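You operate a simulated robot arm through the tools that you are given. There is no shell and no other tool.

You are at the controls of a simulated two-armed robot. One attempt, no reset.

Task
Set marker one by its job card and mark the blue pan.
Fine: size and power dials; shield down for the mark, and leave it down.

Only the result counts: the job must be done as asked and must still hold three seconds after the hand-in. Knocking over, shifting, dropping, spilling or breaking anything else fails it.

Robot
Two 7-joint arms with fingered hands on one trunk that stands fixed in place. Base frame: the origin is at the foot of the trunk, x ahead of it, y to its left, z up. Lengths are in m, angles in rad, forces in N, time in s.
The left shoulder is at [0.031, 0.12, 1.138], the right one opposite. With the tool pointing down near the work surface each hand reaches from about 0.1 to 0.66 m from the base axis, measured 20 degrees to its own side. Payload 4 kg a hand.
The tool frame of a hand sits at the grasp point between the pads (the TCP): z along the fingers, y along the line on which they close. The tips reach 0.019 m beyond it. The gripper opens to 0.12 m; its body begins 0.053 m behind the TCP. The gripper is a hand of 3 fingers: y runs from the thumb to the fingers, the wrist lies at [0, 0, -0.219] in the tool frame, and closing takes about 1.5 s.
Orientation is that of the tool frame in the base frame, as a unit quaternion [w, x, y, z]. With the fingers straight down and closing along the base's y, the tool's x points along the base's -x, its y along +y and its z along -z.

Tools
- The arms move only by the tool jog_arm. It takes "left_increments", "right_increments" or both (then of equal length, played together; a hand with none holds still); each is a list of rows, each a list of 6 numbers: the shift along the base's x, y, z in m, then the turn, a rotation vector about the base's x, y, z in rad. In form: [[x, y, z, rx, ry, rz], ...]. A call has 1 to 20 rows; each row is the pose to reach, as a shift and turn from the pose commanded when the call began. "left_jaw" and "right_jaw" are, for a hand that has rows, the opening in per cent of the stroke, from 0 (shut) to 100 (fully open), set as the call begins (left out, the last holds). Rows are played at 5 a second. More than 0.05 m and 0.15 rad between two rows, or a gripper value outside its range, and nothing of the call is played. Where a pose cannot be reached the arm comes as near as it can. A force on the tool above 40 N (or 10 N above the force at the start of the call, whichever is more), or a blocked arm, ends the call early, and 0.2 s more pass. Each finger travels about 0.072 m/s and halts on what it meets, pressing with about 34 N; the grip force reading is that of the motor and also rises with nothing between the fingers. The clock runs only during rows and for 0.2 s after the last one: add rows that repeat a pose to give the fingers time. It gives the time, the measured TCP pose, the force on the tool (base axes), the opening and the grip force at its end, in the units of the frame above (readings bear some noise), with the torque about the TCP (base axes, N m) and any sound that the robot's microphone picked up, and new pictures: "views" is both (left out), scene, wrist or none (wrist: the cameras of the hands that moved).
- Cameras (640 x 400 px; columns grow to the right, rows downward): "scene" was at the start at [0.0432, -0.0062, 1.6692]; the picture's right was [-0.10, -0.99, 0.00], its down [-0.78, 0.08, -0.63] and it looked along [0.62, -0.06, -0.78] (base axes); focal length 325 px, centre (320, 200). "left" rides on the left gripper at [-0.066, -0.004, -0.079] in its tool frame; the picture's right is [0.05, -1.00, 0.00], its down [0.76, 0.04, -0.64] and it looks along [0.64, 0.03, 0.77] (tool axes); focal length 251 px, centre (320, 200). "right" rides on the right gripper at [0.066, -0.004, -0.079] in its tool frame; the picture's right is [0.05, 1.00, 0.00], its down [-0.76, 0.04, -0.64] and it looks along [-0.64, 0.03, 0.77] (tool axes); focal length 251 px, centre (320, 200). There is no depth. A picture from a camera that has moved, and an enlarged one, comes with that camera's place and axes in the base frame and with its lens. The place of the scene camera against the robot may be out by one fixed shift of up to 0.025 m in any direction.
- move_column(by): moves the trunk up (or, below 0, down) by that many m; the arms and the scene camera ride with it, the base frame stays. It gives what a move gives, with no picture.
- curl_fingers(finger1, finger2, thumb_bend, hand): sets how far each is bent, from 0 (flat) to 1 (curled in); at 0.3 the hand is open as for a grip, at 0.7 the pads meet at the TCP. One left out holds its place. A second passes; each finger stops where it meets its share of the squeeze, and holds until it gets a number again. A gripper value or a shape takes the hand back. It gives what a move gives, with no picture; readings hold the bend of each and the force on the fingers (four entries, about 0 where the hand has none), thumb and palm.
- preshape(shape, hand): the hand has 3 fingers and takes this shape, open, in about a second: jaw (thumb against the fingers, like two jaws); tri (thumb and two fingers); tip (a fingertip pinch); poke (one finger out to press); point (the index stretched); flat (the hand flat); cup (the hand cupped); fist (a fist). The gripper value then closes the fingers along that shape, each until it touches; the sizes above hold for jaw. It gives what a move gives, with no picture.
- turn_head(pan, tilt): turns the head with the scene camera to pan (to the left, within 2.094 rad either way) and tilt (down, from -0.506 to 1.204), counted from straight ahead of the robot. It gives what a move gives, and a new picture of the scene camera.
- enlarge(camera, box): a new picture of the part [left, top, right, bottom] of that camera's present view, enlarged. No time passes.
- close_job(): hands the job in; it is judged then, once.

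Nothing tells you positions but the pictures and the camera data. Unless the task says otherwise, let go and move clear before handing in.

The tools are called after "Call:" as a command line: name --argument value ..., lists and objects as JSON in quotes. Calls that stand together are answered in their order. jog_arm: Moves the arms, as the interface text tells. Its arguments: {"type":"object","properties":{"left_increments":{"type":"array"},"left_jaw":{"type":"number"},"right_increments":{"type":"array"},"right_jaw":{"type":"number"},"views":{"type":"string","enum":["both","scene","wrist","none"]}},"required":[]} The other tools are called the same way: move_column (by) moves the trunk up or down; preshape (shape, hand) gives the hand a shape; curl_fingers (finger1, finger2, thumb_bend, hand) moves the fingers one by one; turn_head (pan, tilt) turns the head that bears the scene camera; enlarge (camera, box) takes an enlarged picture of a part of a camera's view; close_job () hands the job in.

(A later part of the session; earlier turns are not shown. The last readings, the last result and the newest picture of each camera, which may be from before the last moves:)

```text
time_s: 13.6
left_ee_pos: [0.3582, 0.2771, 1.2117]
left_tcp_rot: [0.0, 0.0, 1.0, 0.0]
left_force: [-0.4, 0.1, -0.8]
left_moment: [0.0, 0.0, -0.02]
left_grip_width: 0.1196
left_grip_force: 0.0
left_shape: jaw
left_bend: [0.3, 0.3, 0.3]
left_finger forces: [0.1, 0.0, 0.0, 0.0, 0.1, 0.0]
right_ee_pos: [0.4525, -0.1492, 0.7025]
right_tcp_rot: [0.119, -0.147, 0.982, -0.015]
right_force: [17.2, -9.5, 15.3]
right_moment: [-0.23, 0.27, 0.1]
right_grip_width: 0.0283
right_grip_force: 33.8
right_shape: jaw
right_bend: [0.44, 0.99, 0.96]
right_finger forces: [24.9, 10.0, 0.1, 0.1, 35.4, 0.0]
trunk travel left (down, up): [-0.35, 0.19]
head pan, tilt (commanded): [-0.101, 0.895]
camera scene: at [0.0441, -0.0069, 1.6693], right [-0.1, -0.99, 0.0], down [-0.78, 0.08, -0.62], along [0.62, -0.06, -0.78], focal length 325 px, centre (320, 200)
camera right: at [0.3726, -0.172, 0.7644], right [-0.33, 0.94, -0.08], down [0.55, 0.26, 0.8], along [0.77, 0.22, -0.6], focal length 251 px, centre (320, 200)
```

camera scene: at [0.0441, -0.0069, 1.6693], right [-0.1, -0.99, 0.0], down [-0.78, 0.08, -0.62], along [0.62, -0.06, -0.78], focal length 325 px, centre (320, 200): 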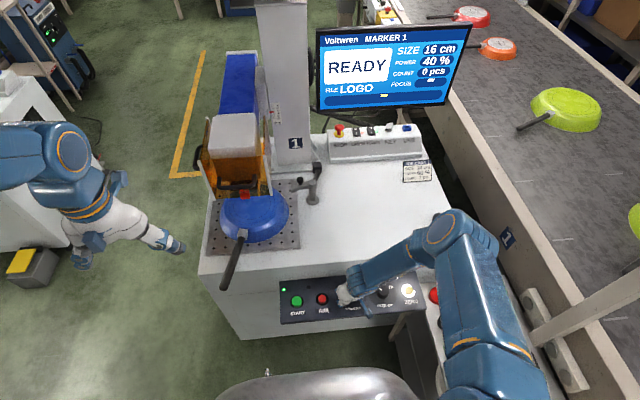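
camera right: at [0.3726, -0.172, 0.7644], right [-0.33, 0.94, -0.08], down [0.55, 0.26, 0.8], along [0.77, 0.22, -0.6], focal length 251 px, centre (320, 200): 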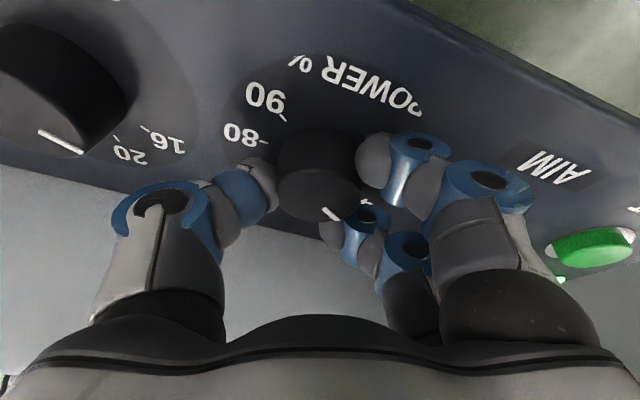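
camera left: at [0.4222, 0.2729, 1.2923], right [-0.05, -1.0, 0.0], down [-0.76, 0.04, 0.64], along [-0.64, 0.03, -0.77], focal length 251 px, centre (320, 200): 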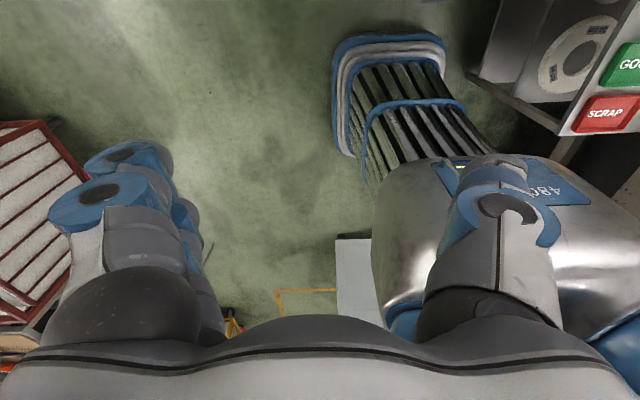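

The screen now reads 40 %, so about 0.6 rad makes one step and the grip holds. I'll ease off the small side load while turning the next step.

Call:
jog_arm --right_increments '[[0.001, -0.001, 0, 0.0227, 0, -0.0974], [0.002, -0.002, 0, 0.0454, 0, -0.1948], [0.003, -0.003, 0, 0.0681, 0, -0.2922], [0.0035, -0.003, 0, 0.0908, 0, -0.3896], [0.004, -0.003, 0, 0.1135, 0, -0.487], [0.004, -0.003, 0, 0.1362, 0, -0.5844]]' --views "both"

```text
time_s: 15.0
left_ee_pos: [0.357, 0.2766, 1.2139]
left_tcp_rot: [0.0, 0.0, 1.0, 0.001]
left_force: [-0.7, -0.1, -0.6]
left_moment: [0.01, -0.02, 0.02]
left_grip_width: 0.12
left_grip_force: 0.1
left_shape: jaw
left_bend: [0.3, 0.3, 0.3]
left_finger forces: [0.1, 0.0, 0.1, 0.0, 0.0, 0.0]
right_ee_pos: [0.4525, -0.1526, 0.703]
right_tcp_rot: [0.118, 0.151, 0.981, 0.018]
right_force: [0.4, -18.3, 15.4]
right_moment: [-0.44, 0.25, -0.04]
right_grip_width: 0.0288
right_grip_force: 33.6
right_shape: jaw
right_bend: [0.44, 0.99, 1.0]
right_finger forces: [9.8, 10.2, 0.0, 0.1, 39.6, 0.0]
trunk travel left (down, up): [-0.35, 0.19]
head pan, tilt (commanded): [-0.101, 0.895]
camera scene: at [0.0416, -0.008, 1.6693], right [-0.1, -0.99, 0.0], down [-0.78, 0.08, -0.63], along [0.62, -0.06, -0.78], focal length 325 px, centre (320, 200)
camera right: at [0.3713, -0.1359, 0.7635], right [0.24, 0.97, 0.06], down [0.57, -0.19, 0.8], along [0.79, -0.16, -0.6], focal length 251 px, centre (320, 200)
```

scene: 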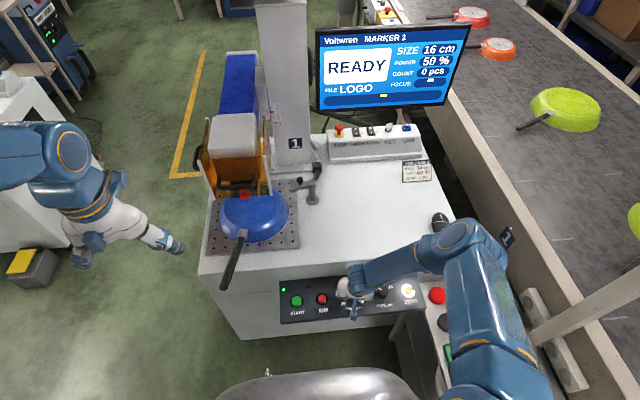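
right: 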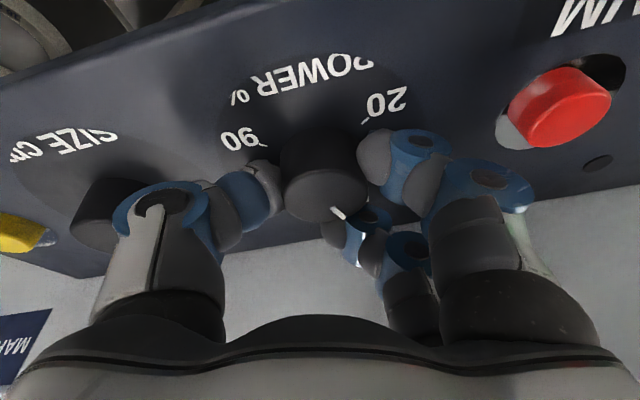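

Now 50 %; one more step to go. I'll turn another 0.6 rad and relieve the sideways load again.

Call:
jog_arm --right_increments '[[0, -0.001, 0, 0.0227, 0, -0.0974], [-0.0005, -0.002, 0, 0.0454, 0, -0.1948], [-0.001, -0.003, 0, 0.0681, 0, -0.2922], [-0.0015, -0.004, 0, 0.0908, 0, -0.3896], [-0.002, -0.0045, 0, 0.1135, 0, -0.487], [-0.002, -0.0045, 0, 0.1362, 0, -0.5844]]' --views "both"

```text
time_s: 16.4
left_ee_pos: [0.3564, 0.2771, 1.2145]
left_tcp_rot: [0.0, 0.0, 1.0, 0.0]
left_force: [-1.2, -0.4, -1.2]
left_moment: [0.0, 0.01, 0.02]
left_grip_width: 0.1201
left_grip_force: 0.1
left_shape: jaw
left_bend: [0.3, 0.3, 0.3]
left_finger forces: [0.1, 0.1, 0.0, 0.1, 0.0, 0.0]
right_ee_pos: [0.4507, -0.155, 0.7028]
right_tcp_rot: [0.108, 0.433, 0.893, 0.051]
right_force: [-7.0, -14.2, 10.6]
right_moment: [-0.44, 0.36, -0.03]
right_grip_width: 0.0279
right_grip_force: 33.8
right_shape: jaw
right_bend: [0.44, 0.99, 1.0]
right_finger forces: [10.9, 11.6, 0.0, 0.0, 38.7, 0.1]
trunk travel left (down, up): [-0.35, 0.19]
head pan, tilt (commanded): [-0.101, 0.895]
camera scene: at [0.0412, -0.0076, 1.6693], right [-0.1, -0.99, 0.0], down [-0.78, 0.08, -0.63], along [0.62, -0.06, -0.78], focal length 325 px, centre (320, 200)
camera right: at [0.3884, -0.1044, 0.7686], right [0.73, 0.66, 0.18], down [0.34, -0.57, 0.75], along [0.59, -0.49, -0.64], focal length 251 px, centre (320, 200)
```

scene: 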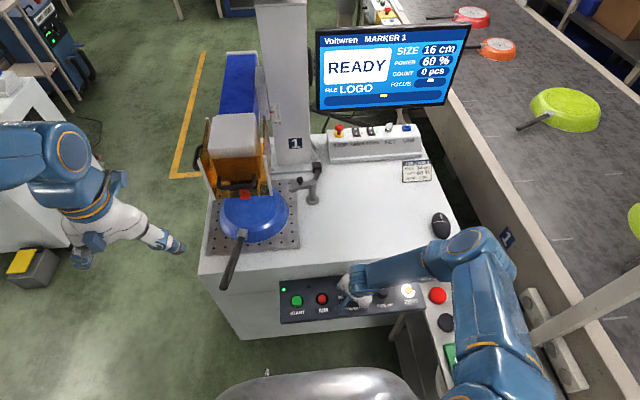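
right: 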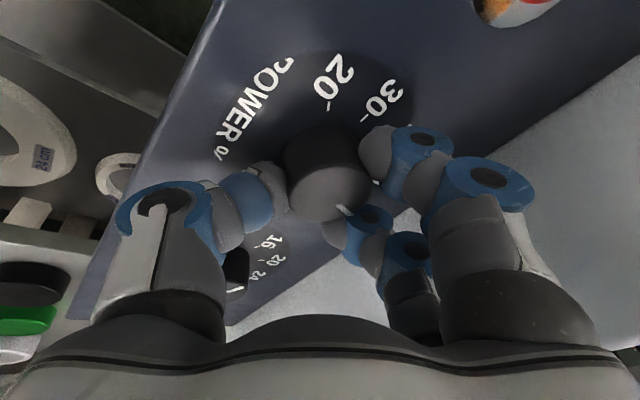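

Call:
enlarge --camera "scene" --box '[310, 20, 480, 120]'

Call:
enlarge --camera "scene" --box '[310, 260, 430, 330]'

```text
3.76 times, centred on (395, 70) of scene
camera zoom: at [0.0412, -0.0076, 1.6693], right [-0.1, -0.99, 0.0], down [-0.78, 0.08, -0.63], along [0.62, -0.06, -0.78], focal length 1222 px, centre (38, 689)
```

zoom: 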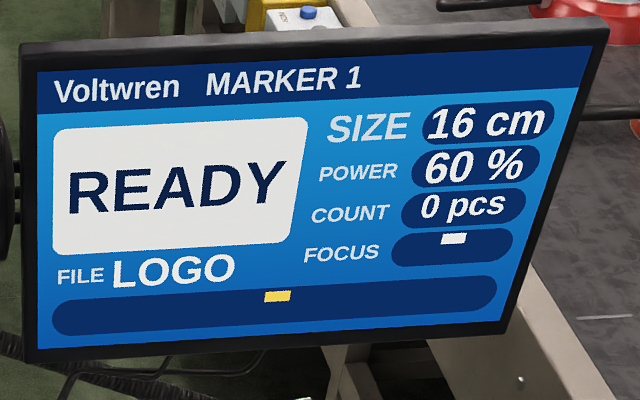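

```text
5.33 times, centred on (370, 295) of scene
camera zoom: at [0.0412, -0.0076, 1.6693], right [-0.1, -0.99, 0.0], down [-0.78, 0.08, -0.63], along [0.62, -0.06, -0.78], focal length 1731 px, centre (53, -307)
```

zoom: 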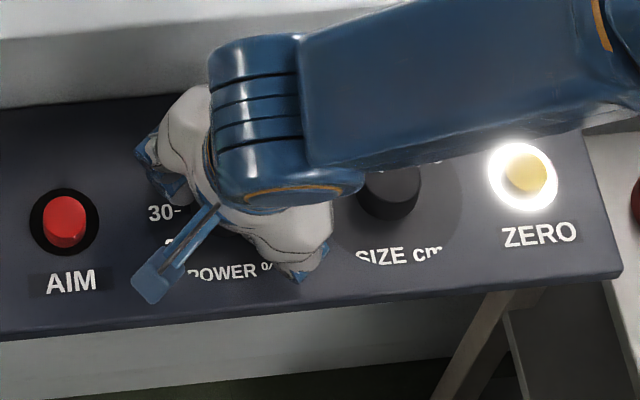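

The screen reads 60 %. I'll open the fingers and lift straight off along the panel normal.

Call:
jog_arm --right_increments '[[0, 0, 0, 0, 0, 0], [0, 0, 0, 0, 0, 0], [0, 0, 0, 0, 0, 0], [0, 0, 0.001, 0, 0, 0]]' --right_jaw 55 --views "wrist"

Call:
jog_arm --right_increments '[[-0.0023, 0, 0.0097, 0, 0, 0], [-0.0047, 0, 0.0195, 0, 0, 0], [-0.0093, 0, 0.039, 0, 0, 0], [-0.016, 0, 0.068, 0, 0, 0]]' --views "both"

```text
time_s: 17.4
left_ee_pos: [0.357, 0.2785, 1.2114]
left_tcp_rot: [0.0, 0.0, 1.0, -0.001]
left_force: [0.0, -0.4, 0.2]
left_moment: [-0.02, -0.03, -0.02]
left_grip_width: 0.1201
left_grip_force: 0.1
left_shape: jaw
left_bend: [0.3, 0.3, 0.3]
left_finger forces: [0.1, 0.0, 0.0, 0.0, 0.0, 0.0]
right_ee_pos: [0.4501, -0.1519, 0.7045]
right_tcp_rot: [0.108, 0.433, 0.893, 0.052]
right_force: [3.4, 6.8, 18.0]
right_moment: [-0.08, 0.39, -0.1]
right_grip_width: 0.0572
right_grip_force: 0.2
right_shape: jaw
right_bend: [0.32, 0.32, 1.0]
right_finger forces: [0.1, 0.0, 0.0, 0.1, 18.4, 0.1]
trunk travel left (down, up): [-0.35, 0.19]
head pan, tilt (commanded): [-0.101, 0.895]
camera right: at [0.3893, -0.1021, 0.7699], right [0.73, 0.66, 0.18], down [0.34, -0.57, 0.75], along [0.6, -0.48, -0.64], focal length 251 px, centre (320, 200)
```

right: 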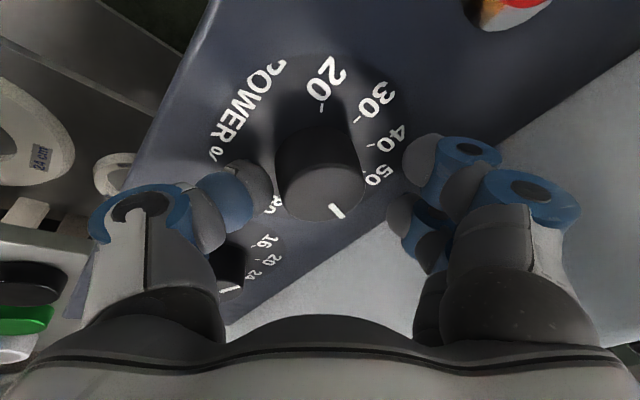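

```text
time_s: 18.4
left_ee_pos: [0.3575, 0.2778, 1.2122]
left_tcp_rot: [0.0, 0.0, 1.0, 0.0]
left_force: [-0.2, -0.5, -0.2]
left_moment: [-0.01, -0.02, -0.04]
left_grip_width: 0.12
left_grip_force: 0.1
left_shape: jaw
left_bend: [0.3, 0.3, 0.3]
left_finger forces: [0.1, 0.0, 0.0, 0.0, 0.0, 0.0]
right_ee_pos: [0.4337, -0.1542, 0.7695]
right_tcp_rot: [0.108, 0.433, 0.894, 0.049]
right_force: [0.6, -0.5, 0.1]
right_moment: [-0.04, 0.03, 0.02]
right_grip_width: 0.0655
right_grip_force: 0.0
right_shape: jaw
right_bend: [0.32, 0.32, 0.94]
right_finger forces: [0.1, 0.1, 0.1, 0.0, 0.0, 0.1]
trunk travel left (down, up): [-0.35, 0.19]
head pan, tilt (commanded): [-0.101, 0.895]
camera scene: at [0.0426, -0.006, 1.6692], right [-0.1, -0.99, 0.0], down [-0.78, 0.08, -0.63], along [0.62, -0.06, -0.78], focal length 325 px, centre (320, 200)
camera right: at [0.3733, -0.1042, 0.8368], right [0.73, 0.66, 0.17], down [0.34, -0.57, 0.75], along [0.59, -0.49, -0.64], focal length 251 px, centre (320, 200)
```

scene: 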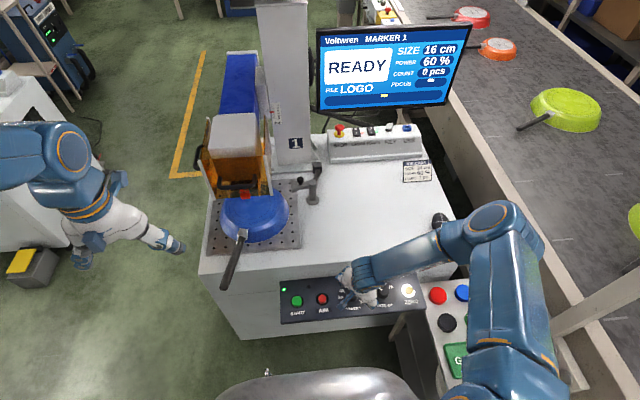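
right: 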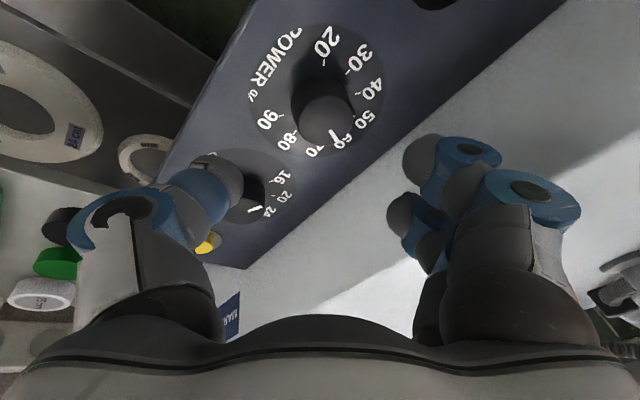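

POWER is set and stays at 60 %. Next I'll carry the hand over the SIZE knob, near (0.451, -0.254), turning it back to get room for the clockwise turn.

Call:
jog_arm --right_increments '[[0, 0, 0.02, -0.0305, 0, 0.1295], [0, -0.025, 0.02, -0.061, 0, 0.259], [0, -0.05, 0.02, -0.0915, 0, 0.3885], [0, -0.075, 0.02, -0.122, 0, 0.518], [0.001, -0.1, 0.02, -0.1525, 0, 0.6475], [0.001, -0.1, 0.02, -0.183, 0, 0.777], [0.001, -0.1, 0.02, -0.2135, 0, 0.9065], [0.001, -0.1, 0.02, -0.244, 0, 1.036], [0.001, -0.1, 0.02, -0.2745, 0, 1.1655], [0.001, -0.1, 0.015, -0.305, 0, 1.295], [0.001, -0.1, 0.005, -0.3355, 0, 1.4245], [0.001, -0.1, -0.0025, -0.363, 0, 1.55]]' --views "both"

```text
time_s: 21.0
left_ee_pos: [0.3583, 0.2771, 1.2127]
left_tcp_rot: [0.0, 0.0, 1.0, 0.0]
left_force: [-1.4, -0.7, 0.2]
left_moment: [-0.01, 0.0, -0.02]
left_grip_width: 0.1196
left_grip_force: 0.1
left_shape: jaw
left_bend: [0.3, 0.3, 0.3]
left_finger forces: [0.1, 0.1, 0.0, 0.1, 0.0, 0.0]
right_ee_pos: [0.4371, -0.2537, 0.7695]
right_tcp_rot: [0.111, -0.338, 0.934, -0.036]
right_force: [-0.9, 0.0, -0.7]
right_moment: [0.03, -0.01, 0.02]
right_grip_width: 0.0655
right_grip_force: 0.0
right_shape: jaw
right_bend: [0.32, 0.32, 0.94]
right_finger forces: [0.1, 0.1, 0.0, 0.0, 0.0, 0.1]
trunk travel left (down, up): [-0.35, 0.19]
head pan, tilt (commanded): [-0.101, 0.895]
camera scene: at [0.0432, -0.0063, 1.6692], right [-0.1, -0.99, 0.0], down [-0.78, 0.08, -0.63], along [0.62, -0.06, -0.78], focal length 325 px, centre (320, 200)
camera right: at [0.3715, -0.2999, 0.8337], right [-0.66, 0.73, -0.15], down [0.4, 0.51, 0.76], along [0.64, 0.44, -0.63], focal length 251 px, centre (320, 200)
```

scene: 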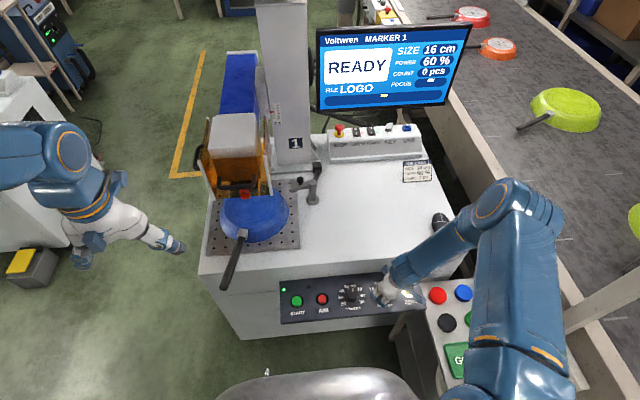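
right: 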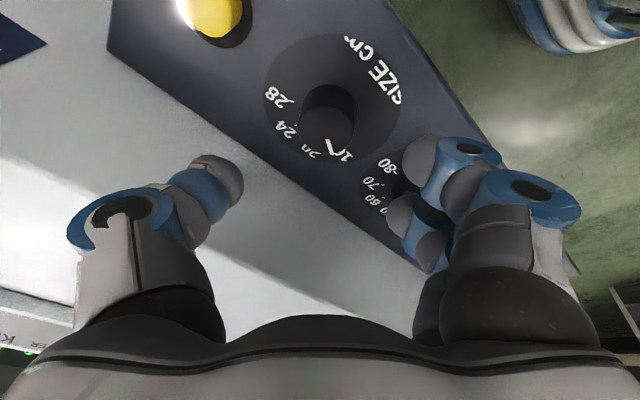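

Call:
enlarge --camera "right" --box '[230, 20, 430, 180]'

Call:
enlarge --camera "scene" --box '[310, 260, 430, 330]'

```text
2.50 times, centred on (330, 100) of right
camera zoom: at [0.3715, -0.2999, 0.8337], right [-0.66, 0.73, -0.15], down [0.4, 0.51, 0.76], along [0.64, 0.44, -0.63], focal length 629 px, centre (295, 450)
```

zoom: 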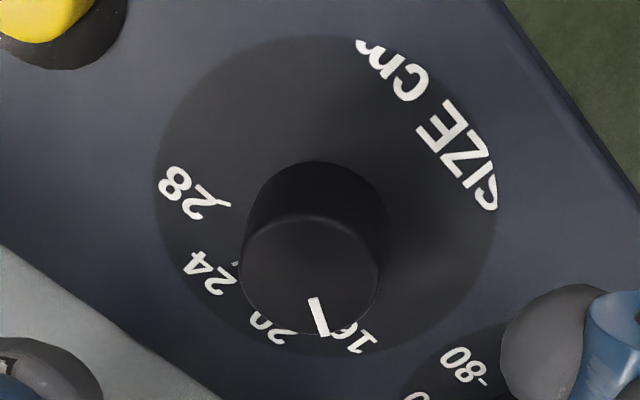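

```text
5.33 times, centred on (370, 295) of scene
camera zoom: at [0.0432, -0.0063, 1.6692], right [-0.1, -0.99, 0.0], down [-0.78, 0.08, -0.63], along [0.62, -0.06, -0.78], focal length 1731 px, centre (53, -307)
```

zoom: 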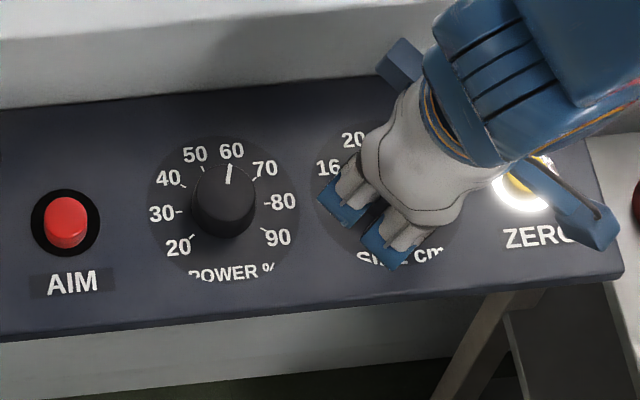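

POWER shows exactly 60. The SIZE knob sits about 3 mm towards the fingers, so I'll correct for that and lower to just short of the panel.

Call:
jog_arm --right_increments '[[0.002, 0.0029, -0.015, 0, 0, 0], [0.006, 0.0029, -0.03, 0, 0, 0], [0.01, 0.0029, -0.045, 0, 0, 0], [0.0125, 0.0029, -0.055, 0, 0, 0], [0.0134, 0.0029, -0.06, 0, 0, 0]]' --views "wrist"

```text
time_s: 22.2
left_ee_pos: [0.3568, 0.2773, 1.2133]
left_tcp_rot: [0.0, 0.0, 1.0, -0.001]
left_force: [-0.1, -0.1, -0.4]
left_moment: [-0.01, -0.01, 0.0]
left_grip_width: 0.1201
left_grip_force: 0.0
left_shape: jaw
left_bend: [0.3, 0.3, 0.3]
left_finger forces: [0.1, 0.0, 0.1, 0.0, 0.1, 0.0]
right_ee_pos: [0.4497, -0.2502, 0.7096]
right_tcp_rot: [0.112, -0.336, 0.934, -0.036]
right_force: [-1.1, -0.5, 5.5]
right_moment: [0.14, 0.25, 0.06]
right_grip_width: 0.0657
right_grip_force: 0.0
right_shape: jaw
right_bend: [0.31, 0.32, 0.94]
right_finger forces: [6.1, 0.1, 0.1, 0.0, 0.0, 0.0]
trunk travel left (down, up): [-0.35, 0.19]
head pan, tilt (commanded): [-0.101, 0.895]
camera right: at [0.3834, -0.2969, 0.7743], right [-0.66, 0.74, -0.15], down [0.4, 0.51, 0.76], along [0.64, 0.44, -0.63], focal length 251 px, centre (320, 200)
```

right: 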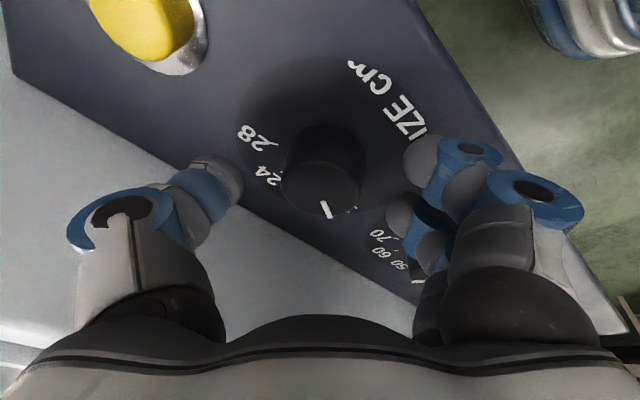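

Centred on the SIZE knob with only a light touch on the panel. Closing the fingers on it.

Call:
jog_arm --right_increments '[[0, 0, 0, 0, 0, 0], [0, 0, 0, 0, 0, 0], [0, 0, 0, 0, 0, 0], [0, 0, 0, 0, 0, 0], [0, 0, 0, 0, 0, 0]]' --right_jaw 10 --views "both"

Call:
enlarge --camera "right" --box '[210, 80, 450, 280]'

Call:
enlarge --camera "scene" --box '[310, 260, 430, 330]'

```text
time_s: 23.4
left_ee_pos: [0.3581, 0.2768, 1.212]
left_tcp_rot: [0.0, 0.0, 1.0, 0.0]
left_force: [-0.5, -0.4, 0.3]
left_moment: [0.02, 0.03, 0.02]
left_grip_width: 0.1201
left_grip_force: 0.0
left_shape: jaw
left_bend: [0.3, 0.3, 0.3]
left_finger forces: [0.0, 0.1, 0.1, 0.0, 0.0, 0.0]
right_ee_pos: [0.4496, -0.2516, 0.7088]
right_tcp_rot: [0.111, -0.336, 0.935, -0.036]
right_force: [1.4, -6.1, -2.9]
right_moment: [0.08, 0.21, -0.03]
right_grip_width: 0.0239
right_grip_force: 34.8
right_shape: jaw
right_bend: [0.47, 0.47, 0.89]
right_finger forces: [12.8, 11.7, 0.0, 0.0, 31.2, 0.1]
trunk travel left (down, up): [-0.35, 0.19]
head pan, tilt (commanded): [-0.101, 0.895]
camera scene: at [0.0436, -0.0071, 1.6692], right [-0.1, -0.99, 0.0], down [-0.78, 0.08, -0.62], along [0.62, -0.06, -0.78], focal length 325 px, centre (320, 200)
camera right: at [0.3838, -0.2982, 0.7733], right [-0.66, 0.74, -0.15], down [0.4, 0.51, 0.76], along [0.64, 0.44, -0.63], focal length 251 px, centre (320, 200)
```

scene: 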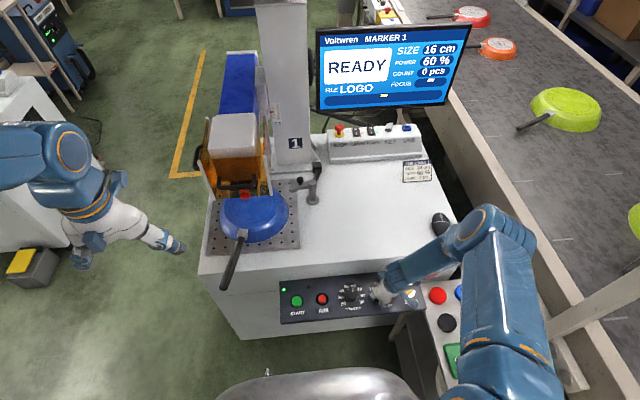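
right: 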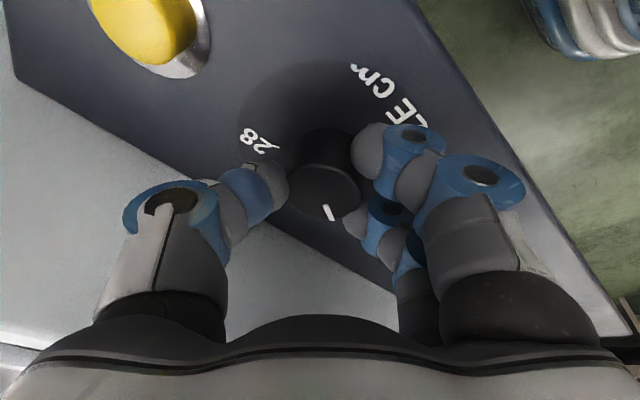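

```text
2.00 times, centred on (330, 180) of right
camera zoom: at [0.3838, -0.2982, 0.7733], right [-0.66, 0.74, -0.15], down [0.4, 0.51, 0.76], along [0.64, 0.44, -0.63], focal length 503 px, centre (300, 240)
```

zoom: 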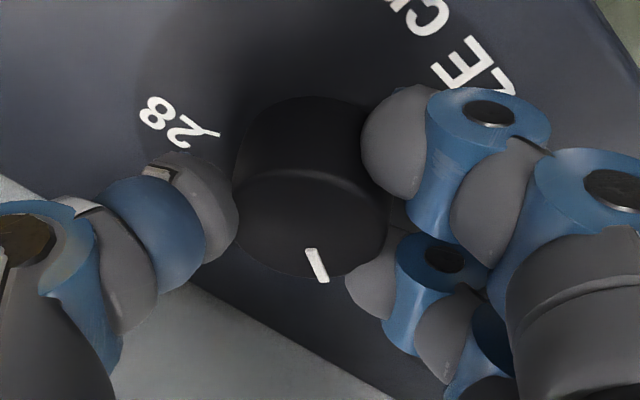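

```text
5.33 times, centred on (370, 295) of scene
camera zoom: at [0.0436, -0.0071, 1.6692], right [-0.1, -0.99, 0.0], down [-0.78, 0.08, -0.62], along [0.62, -0.06, -0.78], focal length 1731 px, centre (53, -307)
```

zoom: 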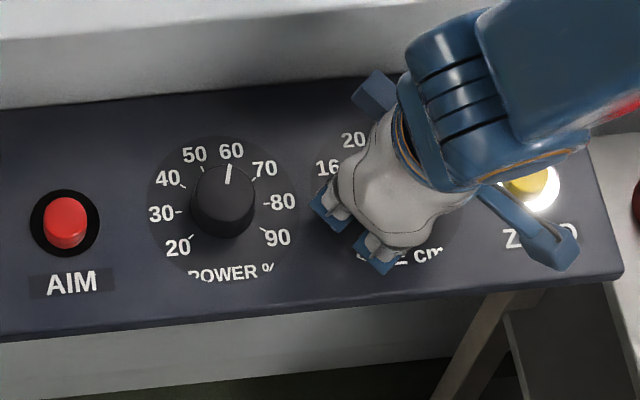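

A good even three-point grip. Turning clockwise 0.6 rad and checking the screen.

Call:
jog_arm --right_increments '[[0, 0, 0, 0.0227, 0, -0.0974], [0, 0, 0, 0.0454, 0, -0.1948], [0, 0, 0, 0.0681, 0, -0.2922], [0, 0, 0, 0.0908, 0, -0.3896], [0, 0, 0, 0.1135, 0, -0.487], [0, 0, 0, 0.1362, 0, -0.5844]]' --views "both"

Call:
enlarge --camera "scene" --box '[310, 20, 480, 120]'

Call:
enlarge --camera "right" --box '[170, 40, 470, 280]'

```text
time_s: 24.8
left_ee_pos: [0.3571, 0.2769, 1.2118]
left_tcp_rot: [0.0, 0.0, 1.0, 0.0]
left_force: [0.1, -0.5, -0.3]
left_moment: [0.02, 0.0, -0.01]
left_grip_width: 0.12
left_grip_force: 0.0
left_shape: jaw
left_bend: [0.3, 0.3, 0.3]
left_finger forces: [0.0, 0.0, 0.0, 0.1, 0.0, 0.0]
right_ee_pos: [0.4486, -0.2528, 0.7077]
right_tcp_rot: [0.12, -0.043, 0.992, -0.005]
right_force: [-5.1, -13.9, 3.7]
right_moment: [-0.3, 0.13, -0.04]
right_grip_width: 0.0237
right_grip_force: 33.9
right_shape: jaw
right_bend: [1.0, 0.47, 0.93]
right_finger forces: [10.5, 12.8, 0.0, 0.0, 36.7, 0.1]
trunk travel left (down, up): [-0.35, 0.19]
head pan, tilt (commanded): [-0.101, 0.895]
camera scene: at [0.042, -0.0078, 1.6693], right [-0.1, -0.99, 0.0], down [-0.78, 0.08, -0.63], along [0.62, -0.06, -0.78], focal length 325 px, centre (320, 200)
camera right: at [0.3664, -0.2628, 0.769], right [-0.14, 0.99, -0.03], down [0.58, 0.11, 0.8], along [0.8, 0.09, -0.59], focal length 251 px, centre (320, 200)
```

scene: 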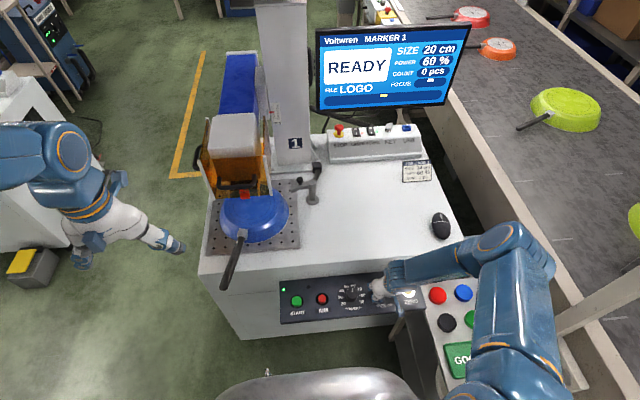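
right: 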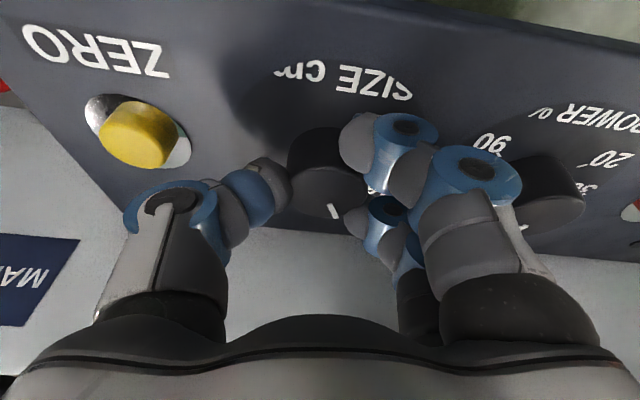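

```text
3.76 times, centred on (395, 70) of scene
camera zoom: at [0.042, -0.0078, 1.6693], right [-0.1, -0.99, 0.0], down [-0.78, 0.08, -0.63], along [0.62, -0.06, -0.78], focal length 1222 px, centre (38, 689)
```

zoom: 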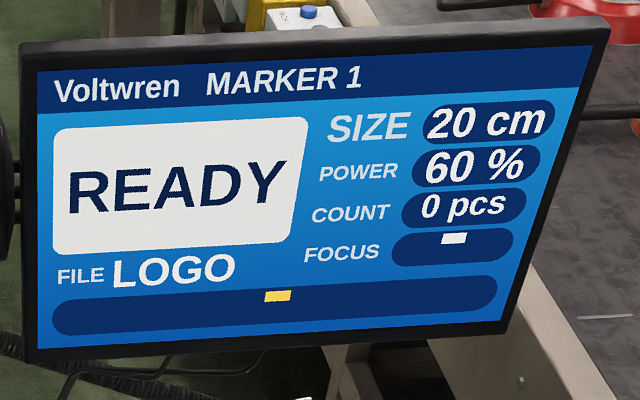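

```text
1.67 times, centred on (320, 160) of right
camera zoom: at [0.3664, -0.2628, 0.769], right [-0.14, 0.99, -0.03], down [0.58, 0.11, 0.8], along [0.8, 0.09, -0.59], focal length 419 px, centre (320, 267)
```

zoom: 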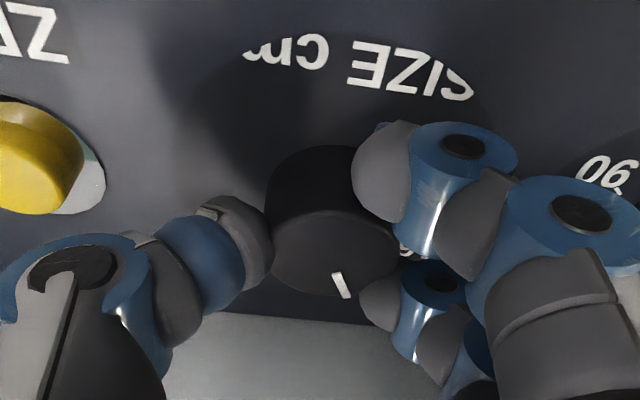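

SIZE is at 20 cm after one step. I'll turn the next step, easing the small sideways load.

Call:
jog_arm --right_increments '[[0, -0.0007, 0, 0.0227, 0, -0.0974], [-0.0005, -0.0014, 0, 0.0454, 0, -0.1948], [-0.001, -0.002, 0, 0.0681, 0, -0.2922], [-0.001, -0.002, 0, 0.0908, 0, -0.3896], [-0.001, -0.002, 0, 0.1135, 0, -0.487], [-0.001, -0.002, 0, 0.1362, 0, -0.5844]]' --views "both"

Call:
enlarge --camera "scene" --box '[310, 20, 480, 120]'

Call:
enlarge --camera "right" --box '[170, 40, 470, 280]'

Call:
enlarge --camera "scene" --box '[310, 260, 430, 330]'

```text
time_s: 26.2
left_ee_pos: [0.3567, 0.2768, 1.2127]
left_tcp_rot: [0.002, 0.0, 1.0, 0.0]
left_force: [0.3, 0.1, -0.3]
left_moment: [0.02, -0.02, 0.01]
left_grip_width: 0.1198
left_grip_force: 0.0
left_shape: jaw
left_bend: [0.3, 0.3, 0.3]
left_finger forces: [0.0, 0.0, 0.1, 0.1, 0.1, 0.1]
right_ee_pos: [0.4466, -0.2536, 0.7078]
right_tcp_rot: [0.116, 0.252, 0.96, 0.029]
right_force: [-16.6, -7.8, 4.0]
right_moment: [-0.31, 0.25, 0.02]
right_grip_width: 0.0233
right_grip_force: 34.0
right_shape: jaw
right_bend: [1.0, 0.47, 0.95]
right_finger forces: [9.0, 13.4, 0.0, 0.0, 37.0, 0.0]
trunk travel left (down, up): [-0.35, 0.19]
head pan, tilt (commanded): [-0.101, 0.895]
camera scene: at [0.0404, -0.007, 1.6693], right [-0.1, -0.99, 0.0], down [-0.78, 0.08, -0.63], along [0.62, -0.06, -0.78], focal length 325 px, centre (320, 200)
camera right: at [0.3702, -0.2244, 0.7709], right [0.43, 0.9, 0.1], down [0.52, -0.34, 0.79], along [0.74, -0.28, -0.61], focal length 251 px, centre (320, 200)
```

scene: 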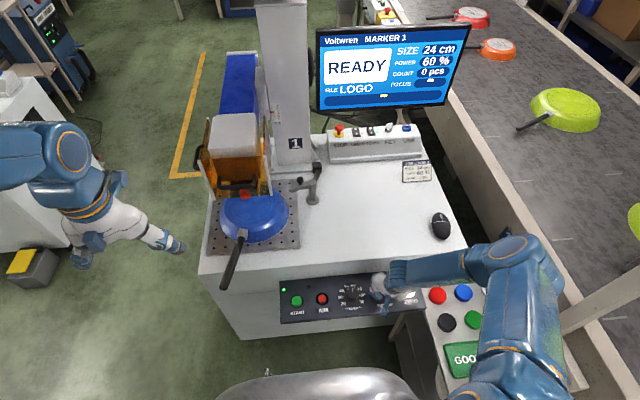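
right: 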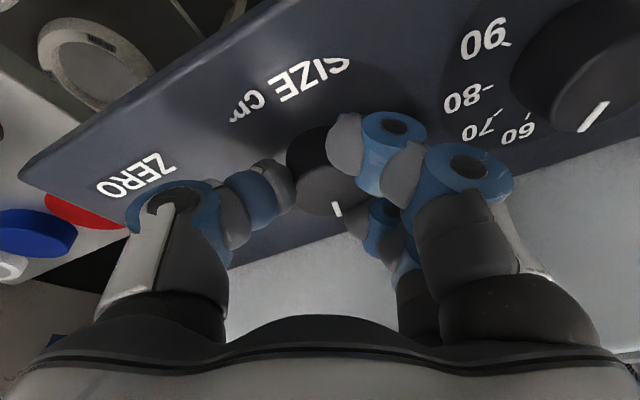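

```text
3.76 times, centred on (395, 70) of scene
camera zoom: at [0.0404, -0.007, 1.6693], right [-0.1, -0.99, 0.0], down [-0.78, 0.08, -0.63], along [0.62, -0.06, -0.78], focal length 1222 px, centre (38, 689)
```

zoom: 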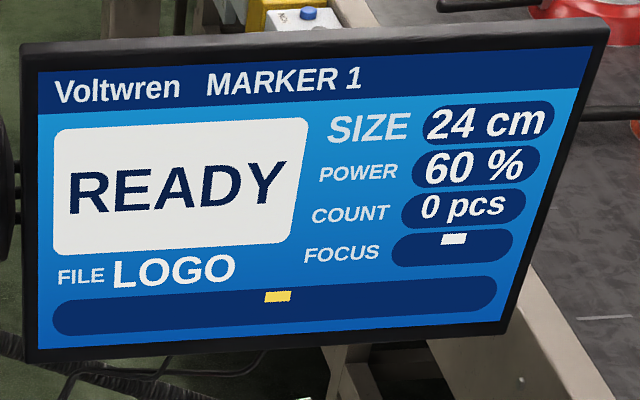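

```text
1.67 times, centred on (320, 160) of right
camera zoom: at [0.3702, -0.2244, 0.7709], right [0.43, 0.9, 0.1], down [0.52, -0.34, 0.79], along [0.74, -0.28, -0.61], focal length 419 px, centre (320, 267)
```

zoom: 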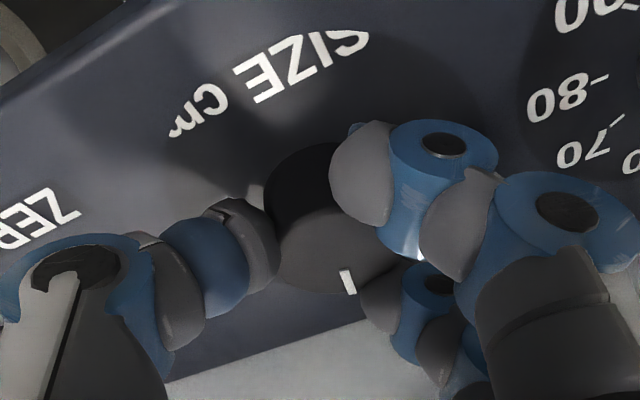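

```text
5.33 times, centred on (370, 295) of scene
camera zoom: at [0.0404, -0.007, 1.6693], right [-0.1, -0.99, 0.0], down [-0.78, 0.08, -0.63], along [0.62, -0.06, -0.78], focal length 1731 px, centre (53, -307)
```

zoom: 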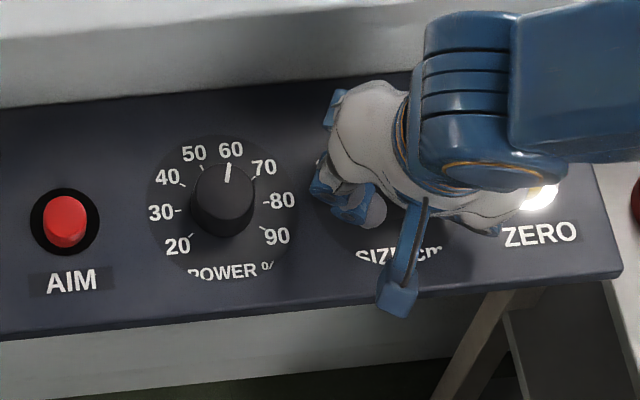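

SIZE now reads 24 cm and POWER 60 %, matching the card. I'll release the knob and lift off along the panel normal.

Call:
jog_arm --right_increments '[[0, 0, 0, 0, 0, 0], [0, 0, 0, 0, 0, 0], [0, 0, 0, 0, 0, 0], [0, 0, 0.001, 0, 0, 0]]' --right_jaw 50 --views "none"

Call:
jog_arm --right_increments '[[-0.0023, 0, 0.0097, 0, 0, 0], [-0.0047, 0, 0.0195, 0, 0, 0], [-0.0093, 0, 0.039, 0, 0, 0], [-0.016, 0, 0.068, 0, 0, 0], [-0.022, 0, 0.1, 0, 0, 0]]' --views "both"

Call:
enlarge --camera "scene" --box '[310, 20, 480, 120]'

Call:
enlarge --camera "right" --box '[170, 0, 470, 200]'

```text
time_s: 27.2
left_ee_pos: [0.3582, 0.2784, 1.2126]
left_tcp_rot: [0.0, 0.0, 1.0, 0.0]
left_force: [0.0, 0.1, 0.0]
left_moment: [0.0, -0.01, -0.01]
left_grip_width: 0.1199
left_grip_force: 0.0
left_shape: jaw
left_bend: [0.3, 0.3, 0.3]
left_finger forces: [0.0, 0.0, 0.1, 0.0, 0.0, 0.0]
right_ee_pos: [0.4497, -0.2529, 0.7103]
right_tcp_rot: [0.116, 0.249, 0.961, 0.029]
right_force: [-0.5, 0.6, 0.0]
right_moment: [0.0, 0.02, 0.01]
right_grip_width: 0.0597
right_grip_force: 0.0
right_shape: jaw
right_bend: [0.34, 0.34, 0.95]
right_finger forces: [0.0, 0.0, 0.1, 0.0, 0.0, 0.0]
trunk travel left (down, up): [-0.35, 0.19]
head pan, tilt (commanded): [-0.101, 0.895]
```

```text
time_s: 28.4
left_ee_pos: [0.3566, 0.2775, 1.2125]
left_tcp_rot: [-0.001, 0.001, 1.0, 0.0]
left_force: [0.7, 1.0, -0.1]
left_moment: [-0.02, 0.02, 0.03]
left_grip_width: 0.1199
left_grip_force: 0.0
left_shape: jaw
left_bend: [0.3, 0.3, 0.3]
left_finger forces: [0.0, 0.0, 0.1, 0.0, 0.1, 0.0]
right_ee_pos: [0.428, -0.2554, 0.8104]
right_tcp_rot: [0.116, 0.25, 0.961, 0.029]
right_force: [-0.8, -0.4, 0.0]
right_moment: [0.0, -0.01, 0.01]
right_grip_width: 0.0598
right_grip_force: 0.1
right_shape: jaw
right_bend: [0.34, 0.34, 0.95]
right_finger forces: [0.0, 0.1, 0.0, 0.1, 0.0, 0.1]
trunk travel left (down, up): [-0.35, 0.19]
head pan, tilt (commanded): [-0.101, 0.895]
camera scene: at [0.0424, -0.006, 1.6693], right [-0.1, -0.99, 0.0], down [-0.78, 0.08, -0.63], along [0.62, -0.06, -0.78], focal length 325 px, centre (320, 200)
camera right: at [0.3509, -0.2255, 0.8719], right [0.43, 0.9, 0.1], down [0.52, -0.34, 0.79], along [0.74, -0.28, -0.61], focal length 251 px, centre (320, 200)
```

scene: 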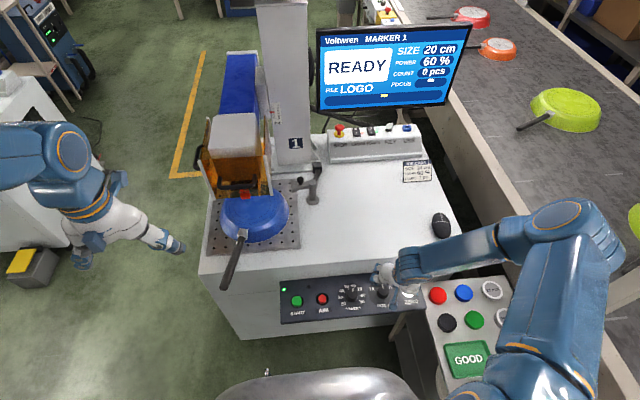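
right: 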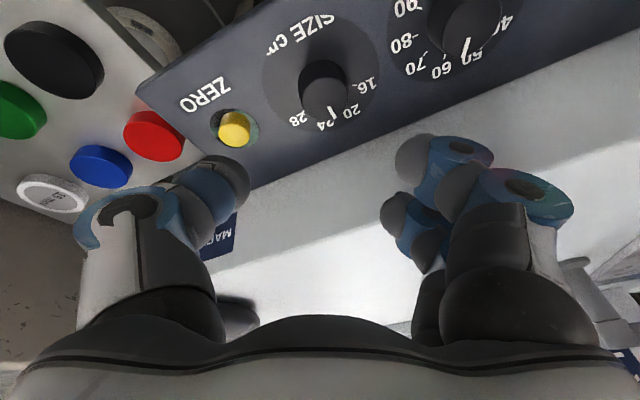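

```text
3.76 times, centred on (395, 70) of scene
camera zoom: at [0.0424, -0.006, 1.6693], right [-0.1, -0.99, 0.0], down [-0.78, 0.08, -0.63], along [0.62, -0.06, -0.78], focal length 1222 px, centre (38, 689)
```

zoom: 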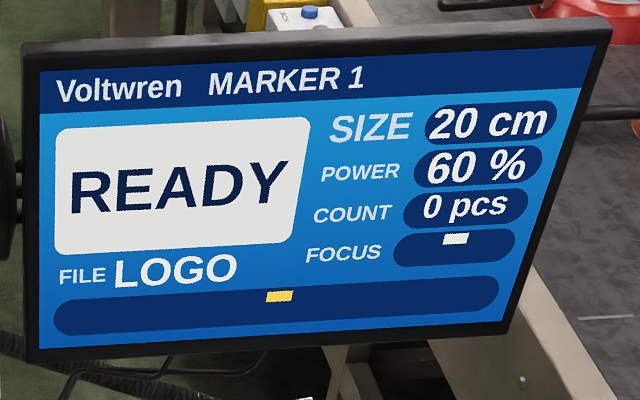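

```text
2.00 times, centred on (320, 100) of right
camera zoom: at [0.3509, -0.2255, 0.8719], right [0.43, 0.9, 0.1], down [0.52, -0.34, 0.79], along [0.74, -0.28, -0.61], focal length 503 px, centre (320, 400)
```

zoom: 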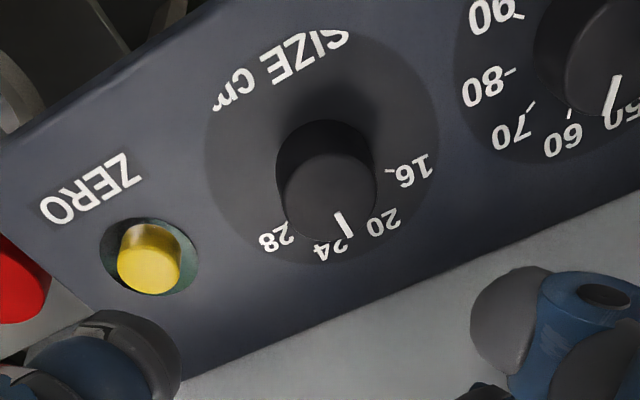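

On release the SIZE dial slipped back to a point between 20 and 24, so the screen reads 20 again; the dial has no firm clicks. I'll turn the hand back and grip again for the remaining ~0.35 rad.

Call:
jog_arm --right_increments '[[0, 0, 0, -0.031, 0, 0.134], [0, 0, 0, -0.0625, 0, 0.268], [0, 0, 0, -0.0935, 0, 0.402], [0, 0, 0, -0.125, 0, 0.536], [0.008, 0, -0.036, -0.125, 0, 0.536], [0.0145, 0, -0.065, -0.125, 0, 0.536]]' --views "both"

Call:
enlarge --camera "right" --box '[200, 40, 440, 220]'

```text
time_s: 29.8
left_ee_pos: [0.3568, 0.2789, 1.2119]
left_tcp_rot: [0.0, 0.0, 1.0, 0.001]
left_force: [-0.5, -0.7, -0.4]
left_moment: [-0.04, -0.02, -0.01]
left_grip_width: 0.12
left_grip_force: 0.1
left_shape: jaw
left_bend: [0.3, 0.3, 0.3]
left_finger forces: [0.1, 0.0, 0.0, 0.1, 0.0, 0.1]
right_ee_pos: [0.442, -0.2549, 0.744]
right_tcp_rot: [0.119, -0.021, 0.993, -0.001]
right_force: [-0.4, -0.3, 0.4]
right_moment: [0.0, 0.01, 0.0]
right_grip_width: 0.0596
right_grip_force: 0.1
right_shape: jaw
right_bend: [0.34, 0.34, 0.95]
right_finger forces: [0.0, 0.0, 0.0, 0.0, 0.0, 0.1]
trunk travel left (down, up): [-0.35, 0.19]
head pan, tilt (commanded): [-0.101, 0.895]
camera scene: at [0.0433, -0.006, 1.6692], right [-0.1, -0.99, 0.0], down [-0.78, 0.08, -0.63], along [0.62, -0.06, -0.78], focal length 325 px, centre (320, 200)
camera right: at [0.3595, -0.2607, 0.8045], right [-0.09, 1.0, -0.02], down [0.59, 0.07, 0.81], along [0.8, 0.06, -0.59], focal length 251 px, centre (320, 200)
```

scene: 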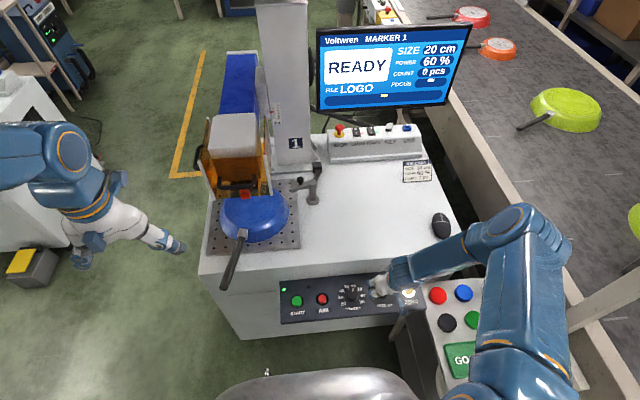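
right: 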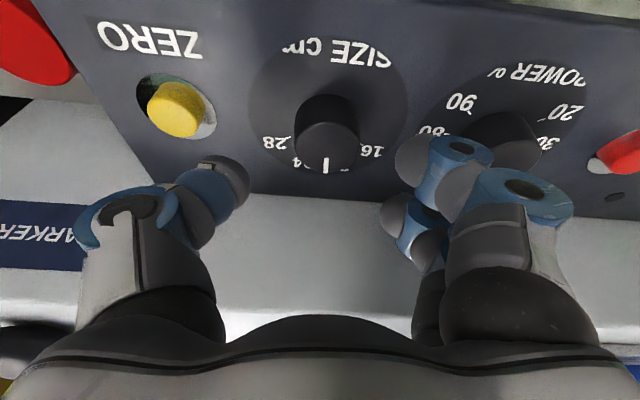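

```text
2.22 times, centred on (320, 130) of right
camera zoom: at [0.3595, -0.2607, 0.8045], right [-0.09, 1.0, -0.02], down [0.59, 0.07, 0.81], along [0.8, 0.06, -0.59], focal length 559 px, centre (320, 356)
```

zoom: 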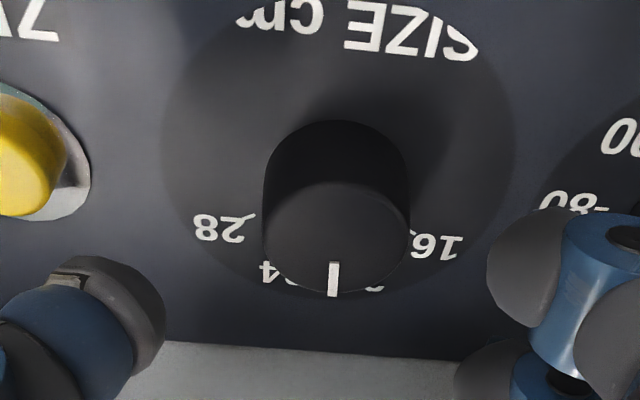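

The pointer now stands midway between 20 and 24, and the knob is about 4 mm to the left of the tool axis. I'll centre, go down and close on it again.

Call:
jog_arm --right_increments '[[0.002, 0.0037, -0.009, 0, 0, 0], [0.004, 0.0037, -0.018, 0, 0, 0], [0.006, 0.0037, -0.027, 0, 0, 0], [0.008, 0.0037, -0.034, 0, 0, 0]]' --views "wrist"

Call:
jog_arm --right_increments '[[0, 0, 0, 0, 0, 0], [0, 0, 0, 0, 0, 0], [0, 0, 0, 0, 0, 0], [0, 0, 0, 0, 0, 0], [0, 0, 0, 0, 0, 0]]' --right_jaw 10 --views "wrist"

Call:
enlarge --camera "right" --box '[200, 80, 440, 260]'

```text
time_s: 30.8
left_ee_pos: [0.3569, 0.277, 1.2119]
left_tcp_rot: [0.0, 0.0, 1.0, 0.0]
left_force: [-0.2, 0.0, -0.3]
left_moment: [0.01, -0.03, 0.02]
left_grip_width: 0.1198
left_grip_force: 0.0
left_shape: jaw
left_bend: [0.3, 0.3, 0.3]
left_finger forces: [0.1, 0.0, 0.0, 0.0, 0.0, 0.0]
right_ee_pos: [0.4488, -0.2494, 0.7107]
right_tcp_rot: [0.119, -0.02, 0.993, 0.0]
right_force: [0.4, 1.2, 0.4]
right_moment: [0.0, -0.01, 0.02]
right_grip_width: 0.0598
right_grip_force: 0.1
right_shape: jaw
right_bend: [0.34, 0.34, 0.95]
right_finger forces: [0.0, 0.0, 0.1, 0.0, 0.0, 0.0]
trunk travel left (down, up): [-0.35, 0.19]
head pan, tilt (commanded): [-0.101, 0.895]
camera right: at [0.3664, -0.2563, 0.771], right [-0.09, 1.0, -0.02], down [0.59, 0.07, 0.81], along [0.8, 0.06, -0.59], focal length 251 px, centre (320, 200)
```

right: 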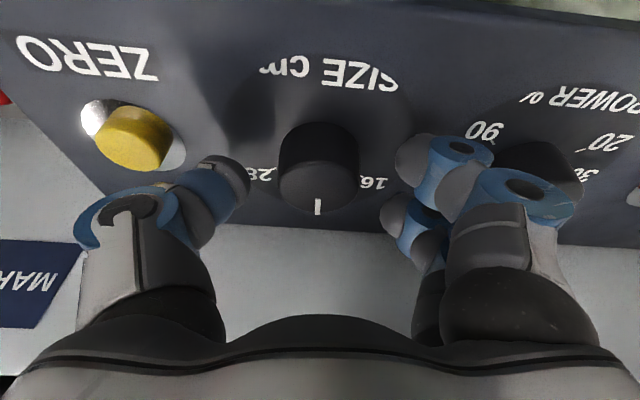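

```text
time_s: 32.0
left_ee_pos: [0.3585, 0.2763, 1.2123]
left_tcp_rot: [0.0, 0.0, 1.0, 0.0]
left_force: [0.1, -0.3, 0.2]
left_moment: [0.04, 0.02, -0.01]
left_grip_width: 0.1198
left_grip_force: 0.1
left_shape: jaw
left_bend: [0.3, 0.3, 0.3]
left_finger forces: [0.0, 0.0, 0.0, 0.0, 0.0, 0.0]
right_ee_pos: [0.4493, -0.2505, 0.7103]
right_tcp_rot: [0.119, -0.021, 0.993, -0.001]
right_force: [0.1, -5.5, -2.9]
right_moment: [0.08, 0.03, 0.0]
right_grip_width: 0.0241
right_grip_force: 33.7
right_shape: jaw
right_bend: [0.47, 0.48, 0.9]
right_finger forces: [12.6, 11.1, 0.0, 0.1, 31.6, 0.0]
trunk travel left (down, up): [-0.35, 0.19]
head pan, tilt (commanded): [-0.101, 0.895]
camera right: at [0.3665, -0.2573, 0.7709], right [-0.09, 1.0, -0.02], down [0.59, 0.07, 0.81], along [0.8, 0.06, -0.59], focal length 251 px, centre (320, 200)
```

right: 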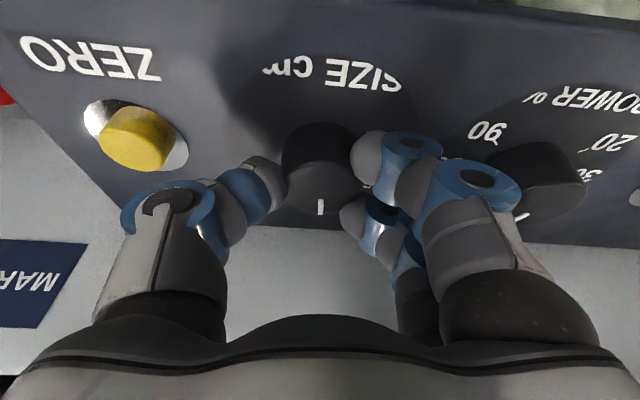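

```text
2.22 times, centred on (320, 170) of right
camera zoom: at [0.3665, -0.2573, 0.7709], right [-0.09, 1.0, -0.02], down [0.59, 0.07, 0.81], along [0.8, 0.06, -0.59], focal length 559 px, centre (320, 267)
```

zoom: 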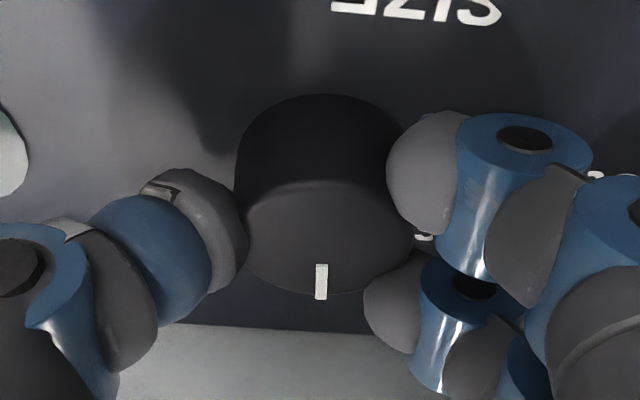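

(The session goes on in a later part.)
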